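You operate a simulated robot arm through the tools that you are given. There is no shell and no other tool. Be economical: measure what you need, move in short steps, check, and stop when the job is done.

You run a simulated robot arm. Do the job below in one go: nothing can be reset, and whatever is moved stays where it is left.

TASK
Pull the corners drawer open.

Only the result counts: the job must be done as asked and must still hold three seconds after the hand-in. Knocking over, shifting, dropping, spilling or breaking anything else fails it.

THE ROBOT
A 6-joint arm with a two-finger parallel gripper, fixed in place. Base frame: the origin is at the foot of the arm, x ahead of it, y to its left, z up. Units: cm, degrees, N and s.
With the tool pointing down near the work surface it reaches from about 20 to 62 cm from the base axis. Its first joint turns from -66.0 to 66.0 degrees. Payload 2.7 kg.
The TCP is the grasp point between the finger pads, 2.3 cm short of the fingertips. In the tool frame z runs along the fingers and y along their closing line. Largest opening 9.4 cm; finger width 3.8, thickness 1; the body of the gripper, 5.4 by 9.6 cm, starts 3.9 cm behind the TCP.
Orientation is that of the tool frame in the base frame, as a unit quaternion [x, y, z, w]. With the fingers straight down and closing along the base's y, the tool's x points along the base's -x, its y along +y and its z along -z.

THE INTERFACE
- The arm moves only by the tool step_arm. Its argument "targets" is a list of rows, each an object (a shift or turn left out is 0, a gripper value left out holds the last) with "delta_pos": the shift along the tool's x, y, z in cm, a list of three; "rot": the turn, a rotation vector about the tool's x, y, z in degrees, a list of three; "jaw": the closure in counts, from 0 (fully open) to 255 (shut). In form: [{"delta_pos": [x, y, z], "rot": [rx, ry, rz], "jaw": jaw}, ...]. A call has 1 to 12 rows; each row is the pose to reach, as a shift and turn from the pose commanded when the call began, along the tool's axes at that moment. Each row takes 0.2 s and may step no farther than 5 cm and 8.6 degrees from the row before; otherwise, or with a gripper value out of range, the whole call is refused. Where a pose cannot be reached the arm comes as near as it can. A force on the tool above 40 N (or 10 N above the force at the start of the call, whichever is more), or a blocked arm, ends the call early, and 0.2 s more pass. The fingers move at their own pace (about 4.5 cm/s each) and stop on an object; they squeeze with about 24 N. The grip force told is the motor's: it shows also when the fingers shut on nothing. Time passes only in rows, and 0.2 s behind the last, so rows that repeat a pose let the fingers close. It gives the time, the measured TCP pose, the force on the tool (base axes), the opening and the grip force at its end, in the units of the frame above (readings bear some noise).
- Cameras (640 x 400 px; columns grow to the right, rows downward): "scene" is fixed at [8.06, -43.71, 140.13]; the picture's right is [0.78, -0.63, 0.00], its down [-0.43, -0.54, -0.72] and it looks along [0.45, 0.56, -0.69] (base axes); focal length 348 px, centre (320, 200). "wrist" rides on the gripper at [8.6, 1.6, -7.4] in the tool frame; the picture's right is [-0.18, 0.98, 0.00], its down [-0.58, -0.11, -0.81] and it looks along [-0.79, -0.15, 0.59] (tool axes); focal length 243 px, centre (320, 200). There is no depth. A picture from a camera that has moved, and an enlarged one, comes with that camera's place and axes in the base frame and with its lens. The place of the scene camera against the robot may be out by one fixed shift of up to 2.5 cm in any direction.
- camera(camera): a new picture of that camera. The clock stands still meanwhile.
- close_up(camera, box): a new picture of the part [left, top, right, bottom] of that camera's present view, enlarged. The clock stands still meanwhile.
- job_done(): hands the job in; it is judged then, once.

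Work in short steps. Places have to be worked out from the pictures, the camera data and where the tool is seen: move nearer, look again, correct. Check each grasp and each placing, and mend what went wrong. You have 90 turns and 46 pictures in all, those below and enlarged ones among them. Open the gripper and draw the arm clear of the work before you hand the job in, unless the task says otherwise; then end with one line.

The tools are called after "Request:" as name(argument=value, ...) on one line, values as JSON. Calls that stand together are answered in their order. step_arm: Moves the arm, as the interface text tells. Its arguments: {"type":"object","properties":{"targets":{"type":"array","items":{"type":"object","properties":{"delta_pos":{"type":"array","items":{"type":"number"}},"rot":{"type":"array","items":{"type":"number"}},"jaw":{"type":"number"}}}}},"required":["targets"]} The other tools are called the same way: camera (camera) takes a picture; close_up (camera, box) takes an enlarged picture of a part of a camera's view; job_done () hands the job in.

At the start:

```text
time_s: 0.0
eef_pos: [35.06, -2.16, 93.63]
tcp_rot: [0.0, 1.0, 0.001, 0.0]
wrist_force: [-0.5, 0.0, -0.2]
grip_width: 9.42
grasp_force: 0.1
```

scene: 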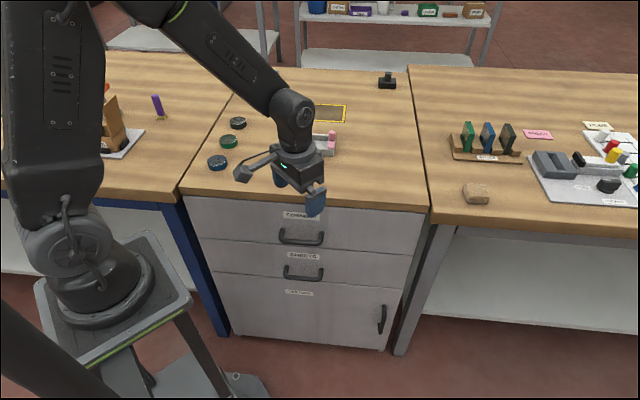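
wrist: 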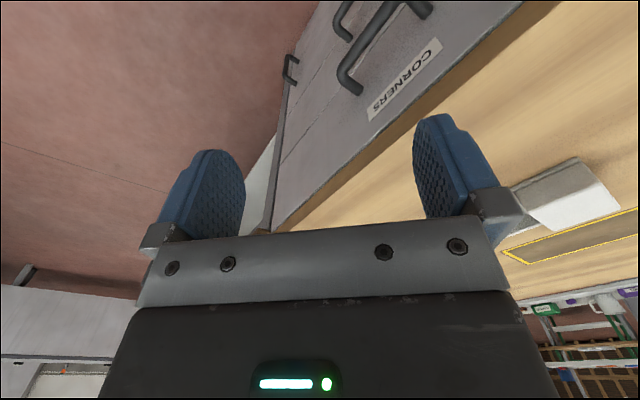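

The corners drawer looks like the top one, with the cabinet face turned about 45° to the base axes. I'll enlarge the scene view around the drawer fronts to place the handle.

Request:
close_up(camera="scene", box=[180, 160, 440, 322])

Request:
close_up(camera="wrist", box=[240, 0, 560, 200])

```text
2.46 times, centred on (310, 241) of scene
camera zoom: at [8.06, -43.71, 140.13], right [0.78, -0.63, 0.0], down [-0.43, -0.54, -0.72], along [0.45, 0.56, -0.69], focal length 856 px, centre (345, 99)
```

zoom: 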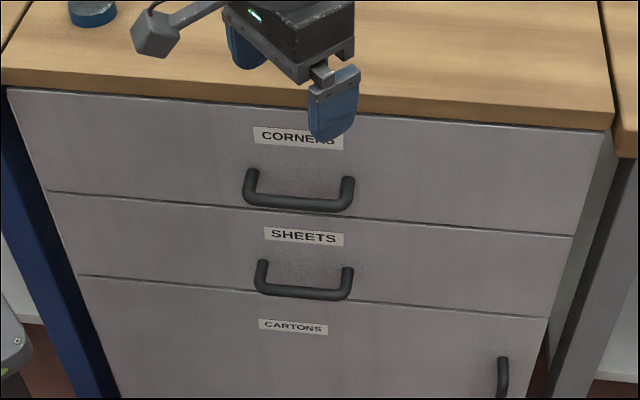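

```text
2.00 times, centred on (400, 100) of wrist
camera zoom: at [26.36, -0.62, 101.23], right [0.18, 0.98, 0.0], down [0.58, -0.11, 0.81], along [0.79, -0.15, -0.59], focal length 485 px, centre (160, 400)
```

zoom: 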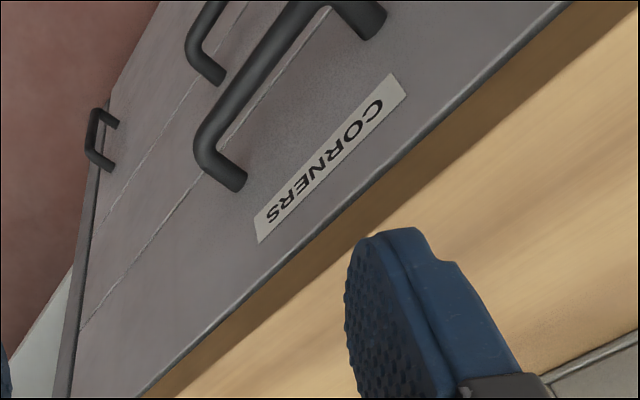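

Triangulating both views puts the handle near (39, 3, 70), with the face normal at about 45°. To check it, I'll yaw the tool 45° so the closing line matches the face normal, back off a little, and look again.

Request:
step_arm(targets=[{"delta_pos": [1.3, 0.2, 0], "rot": [0, 0, 7.5]}, {"delta_pos": [2.6, 0.5, 0], "rot": [0, 0, 15]}, {"delta_pos": [4, 0.7, 0], "rot": [0, 0, 22.5]}, {"delta_pos": [5.3, 1, 0], "rot": [0, 0, 30]}, {"delta_pos": [6.6, 1.2, 0], "rot": [0, 0, 37.5]}, {"delta_pos": [8, 1.5, 0], "rot": [0, 0, 45]}, {"delta_pos": [8, 1.5, 0], "rot": [0, 0, 45]}])

Request:
camera(camera="wrist")

```text
time_s: 1.6
eef_pos: [27.08, -0.66, 93.65]
tcp_rot: [0.383, 0.924, 0.001, 0.001]
wrist_force: [0.2, -0.6, 0.7]
grip_width: 9.4
grasp_force: 0.0
```

```text
41 pictures are left
camera wrist: at [22.15, 6.57, 101.19], right [0.83, 0.56, 0.0], down [0.33, -0.49, 0.81], along [0.45, -0.67, -0.59], focal length 243 px, centre (320, 200)
```

wrist: 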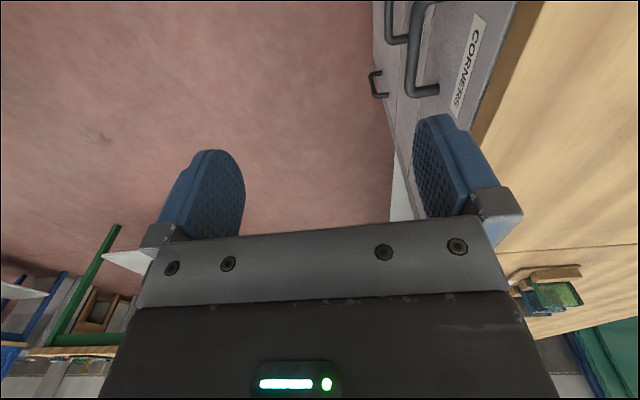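

The second wrist view agrees: the handle is about 10 cm wide, centred near (38.5, 3, 71), with the bar horizontal. I'll pitch the tool 45° towards the face, half-close the jaw, and go to a stand-off about 9 cm from the bar.

Request:
step_arm(targets=[{"delta_pos": [-0.7, 0.5, 2], "rot": [-5.6, 0, 0], "jaw": 120}, {"delta_pos": [-1.4, 1, 4], "rot": [-11.2, 0, 0]}, {"delta_pos": [-2.1, 1.6, 6], "rot": [-16.9, 0, 0]}, {"delta_pos": [-2.8, 2.1, 8.1], "rot": [-22.5, 0, 0]}, {"delta_pos": [-3.4, 2.6, 10.1], "rot": [-28.1, 0, 0]}, {"delta_pos": [-4.1, 3.1, 12.1], "rot": [-33.7, 0, 0]}, {"delta_pos": [-4.8, 3.7, 14.2], "rot": [-39.4, 0, 0]}, {"delta_pos": [-5.5, 4.2, 16.2], "rot": [-45, 0, 0]}, {"delta_pos": [-5.5, 4.2, 16.2], "rot": [-45, 0, 0]}])

Request:
camera(camera="wrist")

Request:
close_up(camera="scene", box=[180, 120, 440, 282])

```text
time_s: 3.6
eef_pos: [33.82, -1.7, 77.43]
tcp_rot: [0.354, 0.853, 0.354, 0.146]
wrist_force: [-1.2, 0.3, -0.3]
grip_width: 5.0
grasp_force: 0.1
```

```text
40 pictures are left
camera wrist: at [24.82, 1.49, 83.94], right [0.62, 0.36, 0.7], down [-0.05, -0.87, 0.49], along [0.78, -0.34, -0.52], focal length 243 px, centre (320, 200)
```

wrist: 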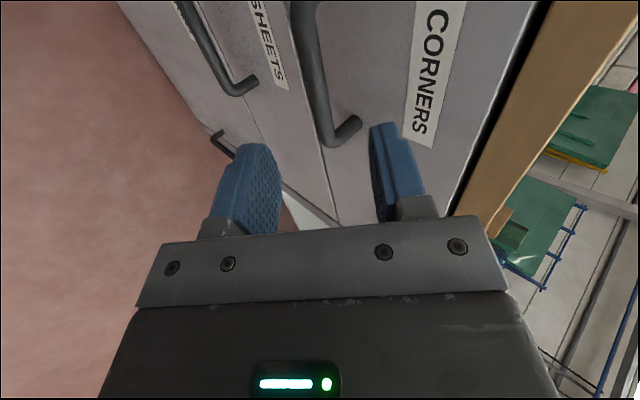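

```text
2.46 times, centred on (310, 201) of scene
camera zoom: at [8.06, -43.71, 140.13], right [0.78, -0.63, 0.0], down [-0.43, -0.54, -0.72], along [0.45, 0.56, -0.69], focal length 856 px, centre (345, 198)
```

zoom: 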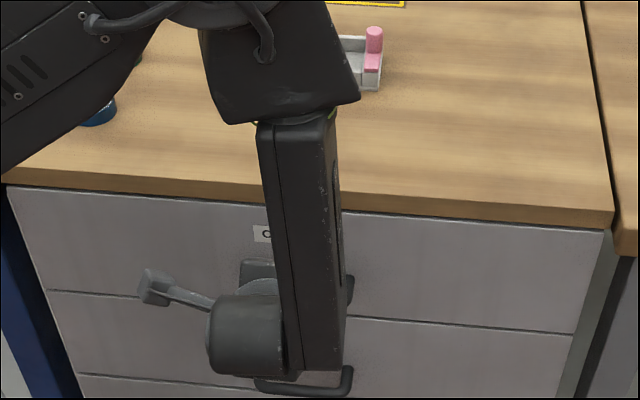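

The wrist ray to the bar's right corner fits (41.5, -1, 71.2), so the bar centre is about (38, 2.6, 71.2), 8.8 cm dead ahead along the tool. I'll advance 5 cm and check.

Request:
step_arm(targets=[{"delta_pos": [0, 0, 1.7], "jaw": 145}, {"delta_pos": [0, 0, 3.4]}, {"delta_pos": [0, 0, 5]}, {"delta_pos": [0, 0, 5]}])

Request:
camera(camera="wrist")

```text
time_s: 4.6
eef_pos: [36.26, 0.84, 73.78]
tcp_rot: [0.353, 0.854, 0.354, 0.146]
wrist_force: [-0.4, 0.5, 0.6]
grip_width: 4.03
grasp_force: 0.0
```

```text
38 pictures are left
camera wrist: at [27.26, 4.05, 80.28], right [0.62, 0.36, 0.7], down [-0.05, -0.87, 0.49], along [0.78, -0.34, -0.52], focal length 243 px, centre (320, 200)
```

wrist: 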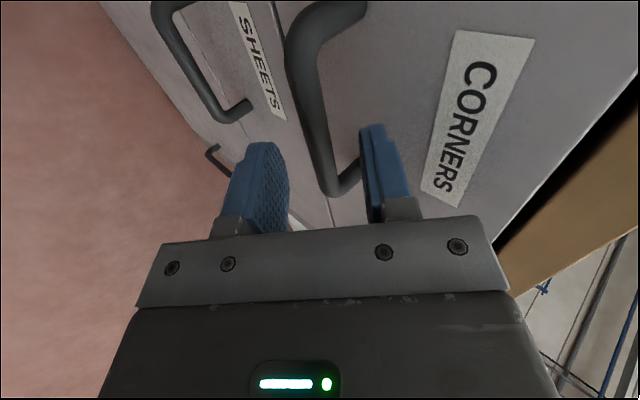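

The bar now reads about 3.5 cm ahead, centred between the fingers to within about 0.1 cm. I'll advance 2.9 cm and close.

Request:
step_arm(targets=[{"delta_pos": [0, 0.1, 1.5]}, {"delta_pos": [0, 0.1, 2.9]}, {"delta_pos": [0, 0.1, 2.9]}, {"delta_pos": [0, 0.1, 2.9], "jaw": 255}, {"delta_pos": [0, 0.1, 2.9]}, {"delta_pos": [0, 0.1, 2.9]}, {"delta_pos": [0, 0.1, 2.9]}, {"delta_pos": [0, 0.1, 2.9]}])

Request:
camera(camera="wrist")

```text
time_s: 5.3
eef_pos: [37.64, 2.31, 71.91]
tcp_rot: [0.354, 0.853, 0.354, 0.147]
wrist_force: [-6.7, -6.8, 8.8]
grip_width: 4.07
grasp_force: 0.1
stopped in row 3: the force on the tool passed its limit (the readings are from after the stop); the commanded pose is now the measured one
```

```text
37 pictures are left
camera wrist: at [28.61, 5.42, 78.45], right [0.62, 0.36, 0.7], down [-0.05, -0.87, 0.49], along [0.78, -0.34, -0.52], focal length 243 px, centre (320, 200)
```

wrist: 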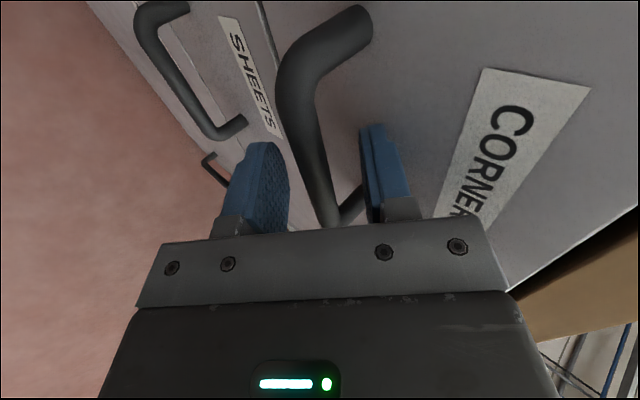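

A fingertip touched the face at about the intended depth, and the bar lies between the fingers. I'll back off 0.4 cm and close.

Request:
step_arm(targets=[{"delta_pos": [0, 0, -0.4]}, {"delta_pos": [0, 0, -0.4], "jaw": 255}, {"delta_pos": [0, 0, -0.4]}, {"delta_pos": [0, 0, -0.4]}, {"delta_pos": [0, 0, -0.4]}, {"delta_pos": [0, 0, -0.4]}])

Request:
camera(camera="wrist")

```text
time_s: 6.7
eef_pos: [37.43, 2.07, 72.13]
tcp_rot: [0.354, 0.853, 0.354, 0.146]
wrist_force: [-2.8, -10.4, -18.1]
grip_width: 1.37
grasp_force: 44.7
```

```text
36 pictures are left
camera wrist: at [28.4, 5.21, 78.64], right [0.62, 0.36, 0.69], down [-0.04, -0.87, 0.49], along [0.78, -0.34, -0.52], focal length 243 px, centre (320, 200)
```

wrist: 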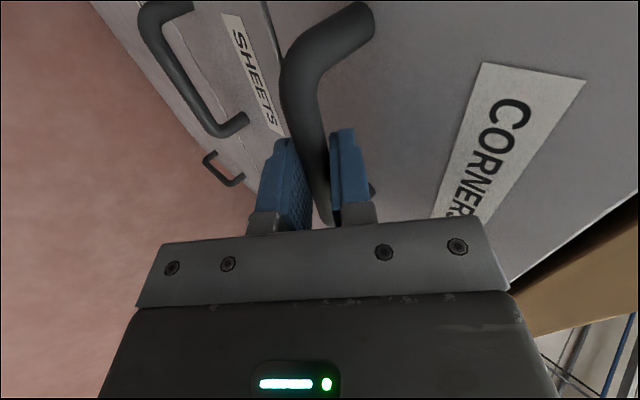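

The fingers hold the bar (1.37 cm, strong grip). I'll ease off the small side load and pull 4 cm along the drawer's travel, as a test.

Request:
step_arm(targets=[{"delta_pos": [0, -0.3, 0]}, {"delta_pos": [0, -1.0, -0.7]}, {"delta_pos": [0, -1.7, -1.4]}, {"delta_pos": [0, -2.4, -2.1]}, {"delta_pos": [0, -3.1, -2.8]}, {"delta_pos": [0, -3.1, -2.8]}])

Request:
camera(camera="wrist")

```text
time_s: 7.9
eef_pos: [34.8, -0.63, 72.07]
tcp_rot: [0.35, 0.853, 0.358, 0.147]
wrist_force: [-2.5, 3.6, 3.6]
grip_width: 1.37
grasp_force: 45.3
stopped in row 6: the force on the tool passed its limit (the readings are from after the stop); the commanded pose is now the measured one
```

```text
35 pictures are left
camera wrist: at [25.66, 2.47, 78.56], right [0.61, 0.36, 0.7], down [-0.05, -0.87, 0.49], along [0.79, -0.33, -0.52], focal length 243 px, centre (320, 200)
```

wrist: 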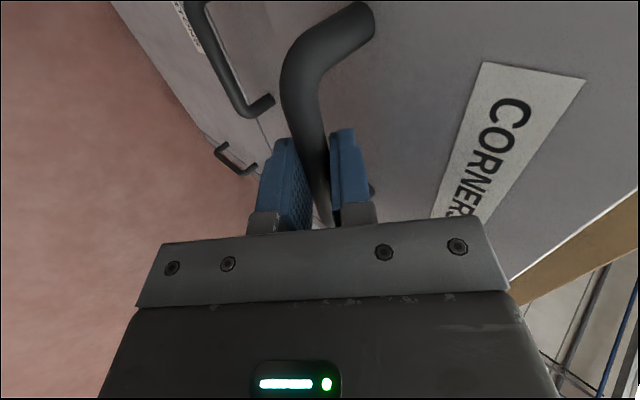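

The drawer is sliding: about 3.8 cm out with the same grip, and the force is back near zero. I'll keep pulling a bit more slowly.

Request:
step_arm(targets=[{"delta_pos": [0, -0.35, -0.35]}, {"delta_pos": [0, -0.7, -0.7]}, {"delta_pos": [0, -1.1, -1.1]}, {"delta_pos": [0, -1.5, -1.5]}, {"delta_pos": [0, -1.9, -1.9]}, {"delta_pos": [0, -2.3, -2.3]}, {"delta_pos": [0, -2.7, -2.7]}, {"delta_pos": [0, -3.1, -3.1]}, {"delta_pos": [0, -3.5, -3.5]}, {"delta_pos": [0, -3.8, -3.8]}, {"delta_pos": [0, -4.0, -4.0]}, {"delta_pos": [0, -4.1, -4.1]}])

```text
time_s: 10.5
eef_pos: [30.7, -4.63, 71.98]
tcp_rot: [0.351, 0.852, 0.36, 0.148]
wrist_force: [-6.9, 7.6, 35.7]
grip_width: 1.38
grasp_force: 45.1
```

It's 9.5 cm out, but an upward load of 36 N says I'm commanding slightly too low. I'll raise a little while pulling on.

Request:
step_arm(targets=[{"delta_pos": [0, 0.1, -0.1]}, {"delta_pos": [0, 0.2, -0.2]}, {"delta_pos": [0, -0.2, -0.6]}])

Request:
camera(camera="scene")

```text
time_s: 11.3
eef_pos: [30.2, -5.12, 72.06]
tcp_rot: [0.352, 0.854, 0.354, 0.146]
wrist_force: [1.9, -0.4, -42.6]
grip_width: 1.38
grasp_force: 44.7
```

```text
34 pictures are left
```

scene: 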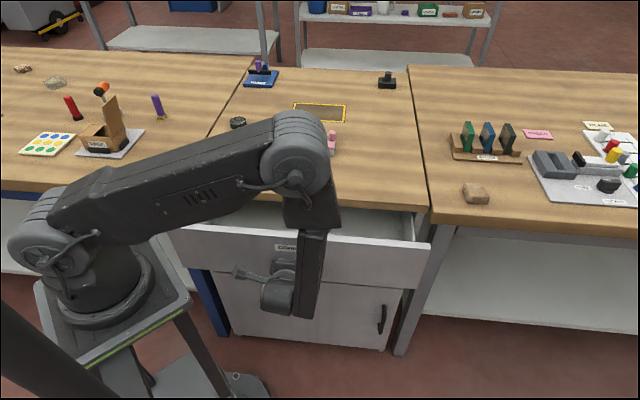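

The drawer is clearly opening. The load flipped to -43 N after a 0.28 cm raise, so I'll take back half of that and keep pulling.

Request:
step_arm(targets=[{"delta_pos": [0, -0.1, 0.1]}, {"delta_pos": [0, -0.4, -0.2]}, {"delta_pos": [0, -0.8, -0.6]}, {"delta_pos": [0, -1.2, -1.0]}, {"delta_pos": [0, -1.6, -1.4]}, {"delta_pos": [0, -2.0, -1.8]}, {"delta_pos": [0, -2.4, -2.2]}, {"delta_pos": [0, -2.4, -2.2]}])

```text
time_s: 13.1
eef_pos: [27.83, -7.39, 72.06]
tcp_rot: [0.351, 0.853, 0.358, 0.146]
wrist_force: [-8.4, 9.9, -26.4]
grip_width: 1.37
grasp_force: 45.1
```

It's now 13.5 cm out and still moving freely. I'll continue with a small downward correction, looking for the end of travel.

Request:
step_arm(targets=[{"delta_pos": [0, -0.05, 0.05]}, {"delta_pos": [0, -0.4, -0.3]}, {"delta_pos": [0, -0.8, -0.7]}, {"delta_pos": [0, -1.2, -1.1]}, {"delta_pos": [0, -1.6, -1.5]}, {"delta_pos": [0, -2.0, -1.9]}, {"delta_pos": [0, -2.4, -2.3]}, {"delta_pos": [0, -2.4, -2.3]}])

Request:
camera(camera="scene")

```text
time_s: 14.9
eef_pos: [25.55, -9.63, 72.07]
tcp_rot: [0.351, 0.852, 0.359, 0.148]
wrist_force: [-9.4, 11.3, 25.0]
grip_width: 1.38
grasp_force: 44.4
```

```text
33 pictures are left
```

scene: 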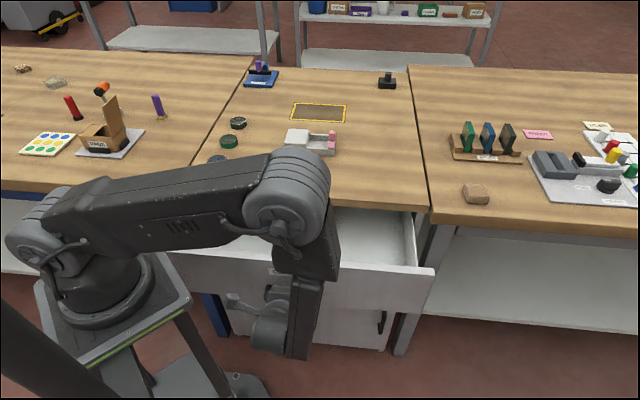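

It's 16.7 cm out and clear of everything. I'll trim the side load and pull a few more centimetres.

Request:
step_arm(targets=[{"delta_pos": [0.05, 0.05, -0.05]}, {"delta_pos": [0.1, -0.3, -0.5]}, {"delta_pos": [0.1, -0.7, -0.9]}, {"delta_pos": [0.1, -1.1, -1.3]}, {"delta_pos": [0.1, -1.5, -1.7]}, {"delta_pos": [0.1, -1.9, -2.1]}, {"delta_pos": [0.1, -2.3, -2.5]}, {"delta_pos": [0.1, -2.3, -2.5]}])

```text
time_s: 16.7
eef_pos: [23.24, -12.3, 72.08]
tcp_rot: [0.353, 0.852, 0.358, 0.147]
wrist_force: [-2.9, 2.8, -15.8]
grip_width: 1.36
grasp_force: 44.9
```

It's 20 cm out with no stop yet and light loads. I'll try a little further.

Request:
step_arm(targets=[{"delta_pos": [0, -0.4, -0.4]}, {"delta_pos": [0, -0.8, -0.8]}, {"delta_pos": [0, -1.2, -1.2]}, {"delta_pos": [0, -1.6, -1.6]}, {"delta_pos": [0, -2.0, -2.0]}, {"delta_pos": [0, -2.4, -2.4]}, {"delta_pos": [0, -2.4, -2.4]}])

Request:
camera(camera="scene")

```text
time_s: 17.3
eef_pos: [22.82, -12.58, 72.24]
tcp_rot: [0.349, 0.851, 0.364, 0.15]
wrist_force: [5.9, 6.6, -7.2]
grip_width: 1.36
grasp_force: 45.3
stopped in row 3: the force on the tool passed its limit (the readings are from after the stop); the commanded pose is now the measured one
```

```text
32 pictures are left
```

scene: 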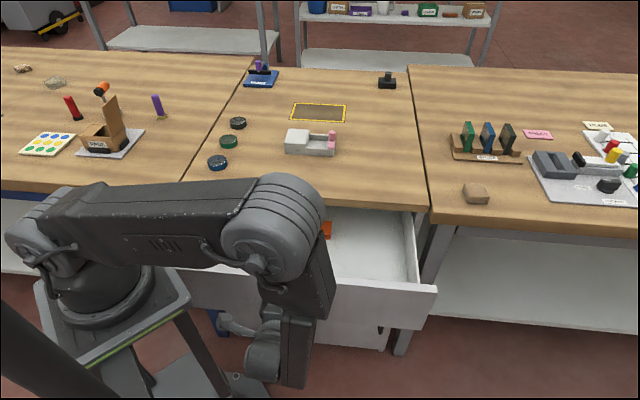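

The pull was stopped by the drawer's own end stop at about 20.5 cm, so it's fully open. I'll open the fingers partway, let them settle, and back out along the tool axis.

Request:
step_arm(targets=[{"delta_pos": [0, 0, 0], "jaw": 150}, {"delta_pos": [0, 0, 0]}, {"delta_pos": [0, 0, 0]}, {"delta_pos": [0, 0, -1]}, {"delta_pos": [0, 0, -2]}, {"delta_pos": [0, 0, -3.5]}, {"delta_pos": [0, 0, -5]}, {"delta_pos": [0, 0, -6.5]}, {"delta_pos": [0, 0, -6.5]}])

Request:
camera(camera="wrist")

```text
time_s: 19.3
eef_pos: [19.53, -16.12, 76.75]
tcp_rot: [0.349, 0.85, 0.364, 0.15]
wrist_force: [-0.1, -0.5, -0.2]
grip_width: 3.86
grasp_force: 0.0
```

```text
31 pictures are left
camera wrist: at [10.36, -13.08, 83.14], right [0.61, 0.35, 0.71], down [-0.05, -0.88, 0.48], along [0.79, -0.33, -0.52], focal length 243 px, centre (320, 200)
```

wrist: 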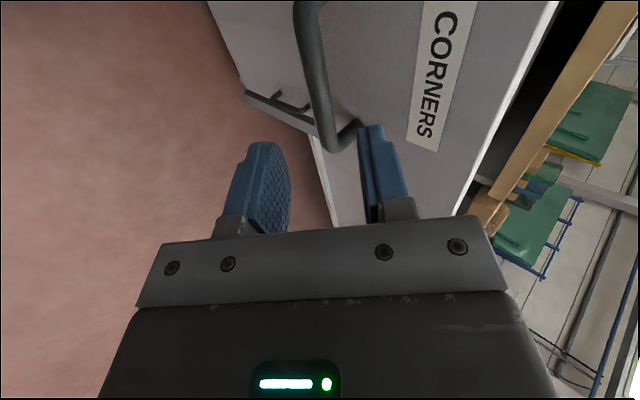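

The handle is free and the drawer has stayed out. I'll lift the arm clear, open the gripper, and take a final look.

Request:
step_arm(targets=[{"delta_pos": [0, 0.7, -1.7]}, {"delta_pos": [0, 1.7, -2.7]}, {"delta_pos": [0, 2.7, -3.7]}, {"delta_pos": [0, 3.9, -4.9]}, {"delta_pos": [0, 5.2, -6.2]}, {"delta_pos": [0, 6.5, -7.5], "jaw": 0}, {"delta_pos": [0, 6.5, -7.5]}, {"delta_pos": [0, 6.5, -7.5]}, {"delta_pos": [0, 6.5, -7.5]}])

Request:
camera(camera="scene")

```text
time_s: 21.3
eef_pos: [18.68, -16.61, 86.54]
tcp_rot: [0.349, 0.85, 0.364, 0.15]
wrist_force: [0.3, -0.5, 1.0]
grip_width: 9.42
grasp_force: 0.1
out of reach, approached as far as the arm can: row 1, 2
```

```text
30 pictures are left
```

scene: 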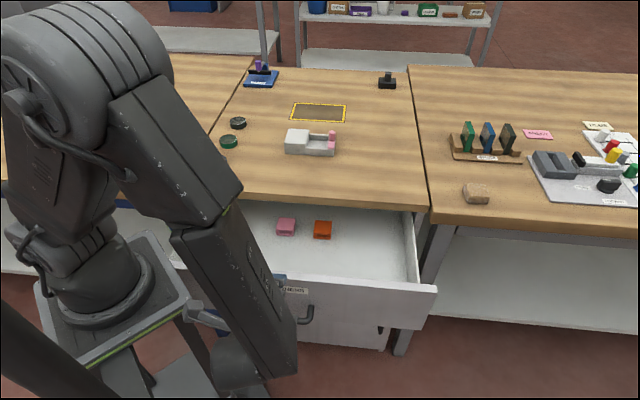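

The corners drawer is fully open, its contents are in place, nothing else has moved, and the arm is clear with the gripper open. I'm handing in.

Request:
job_done()

```text
The job is handed in.
```

The corners drawer is open to its end stop, about 20.5 cm out. The gripper is open, the arm is clear, and I saw nothing else moved in the last picture.
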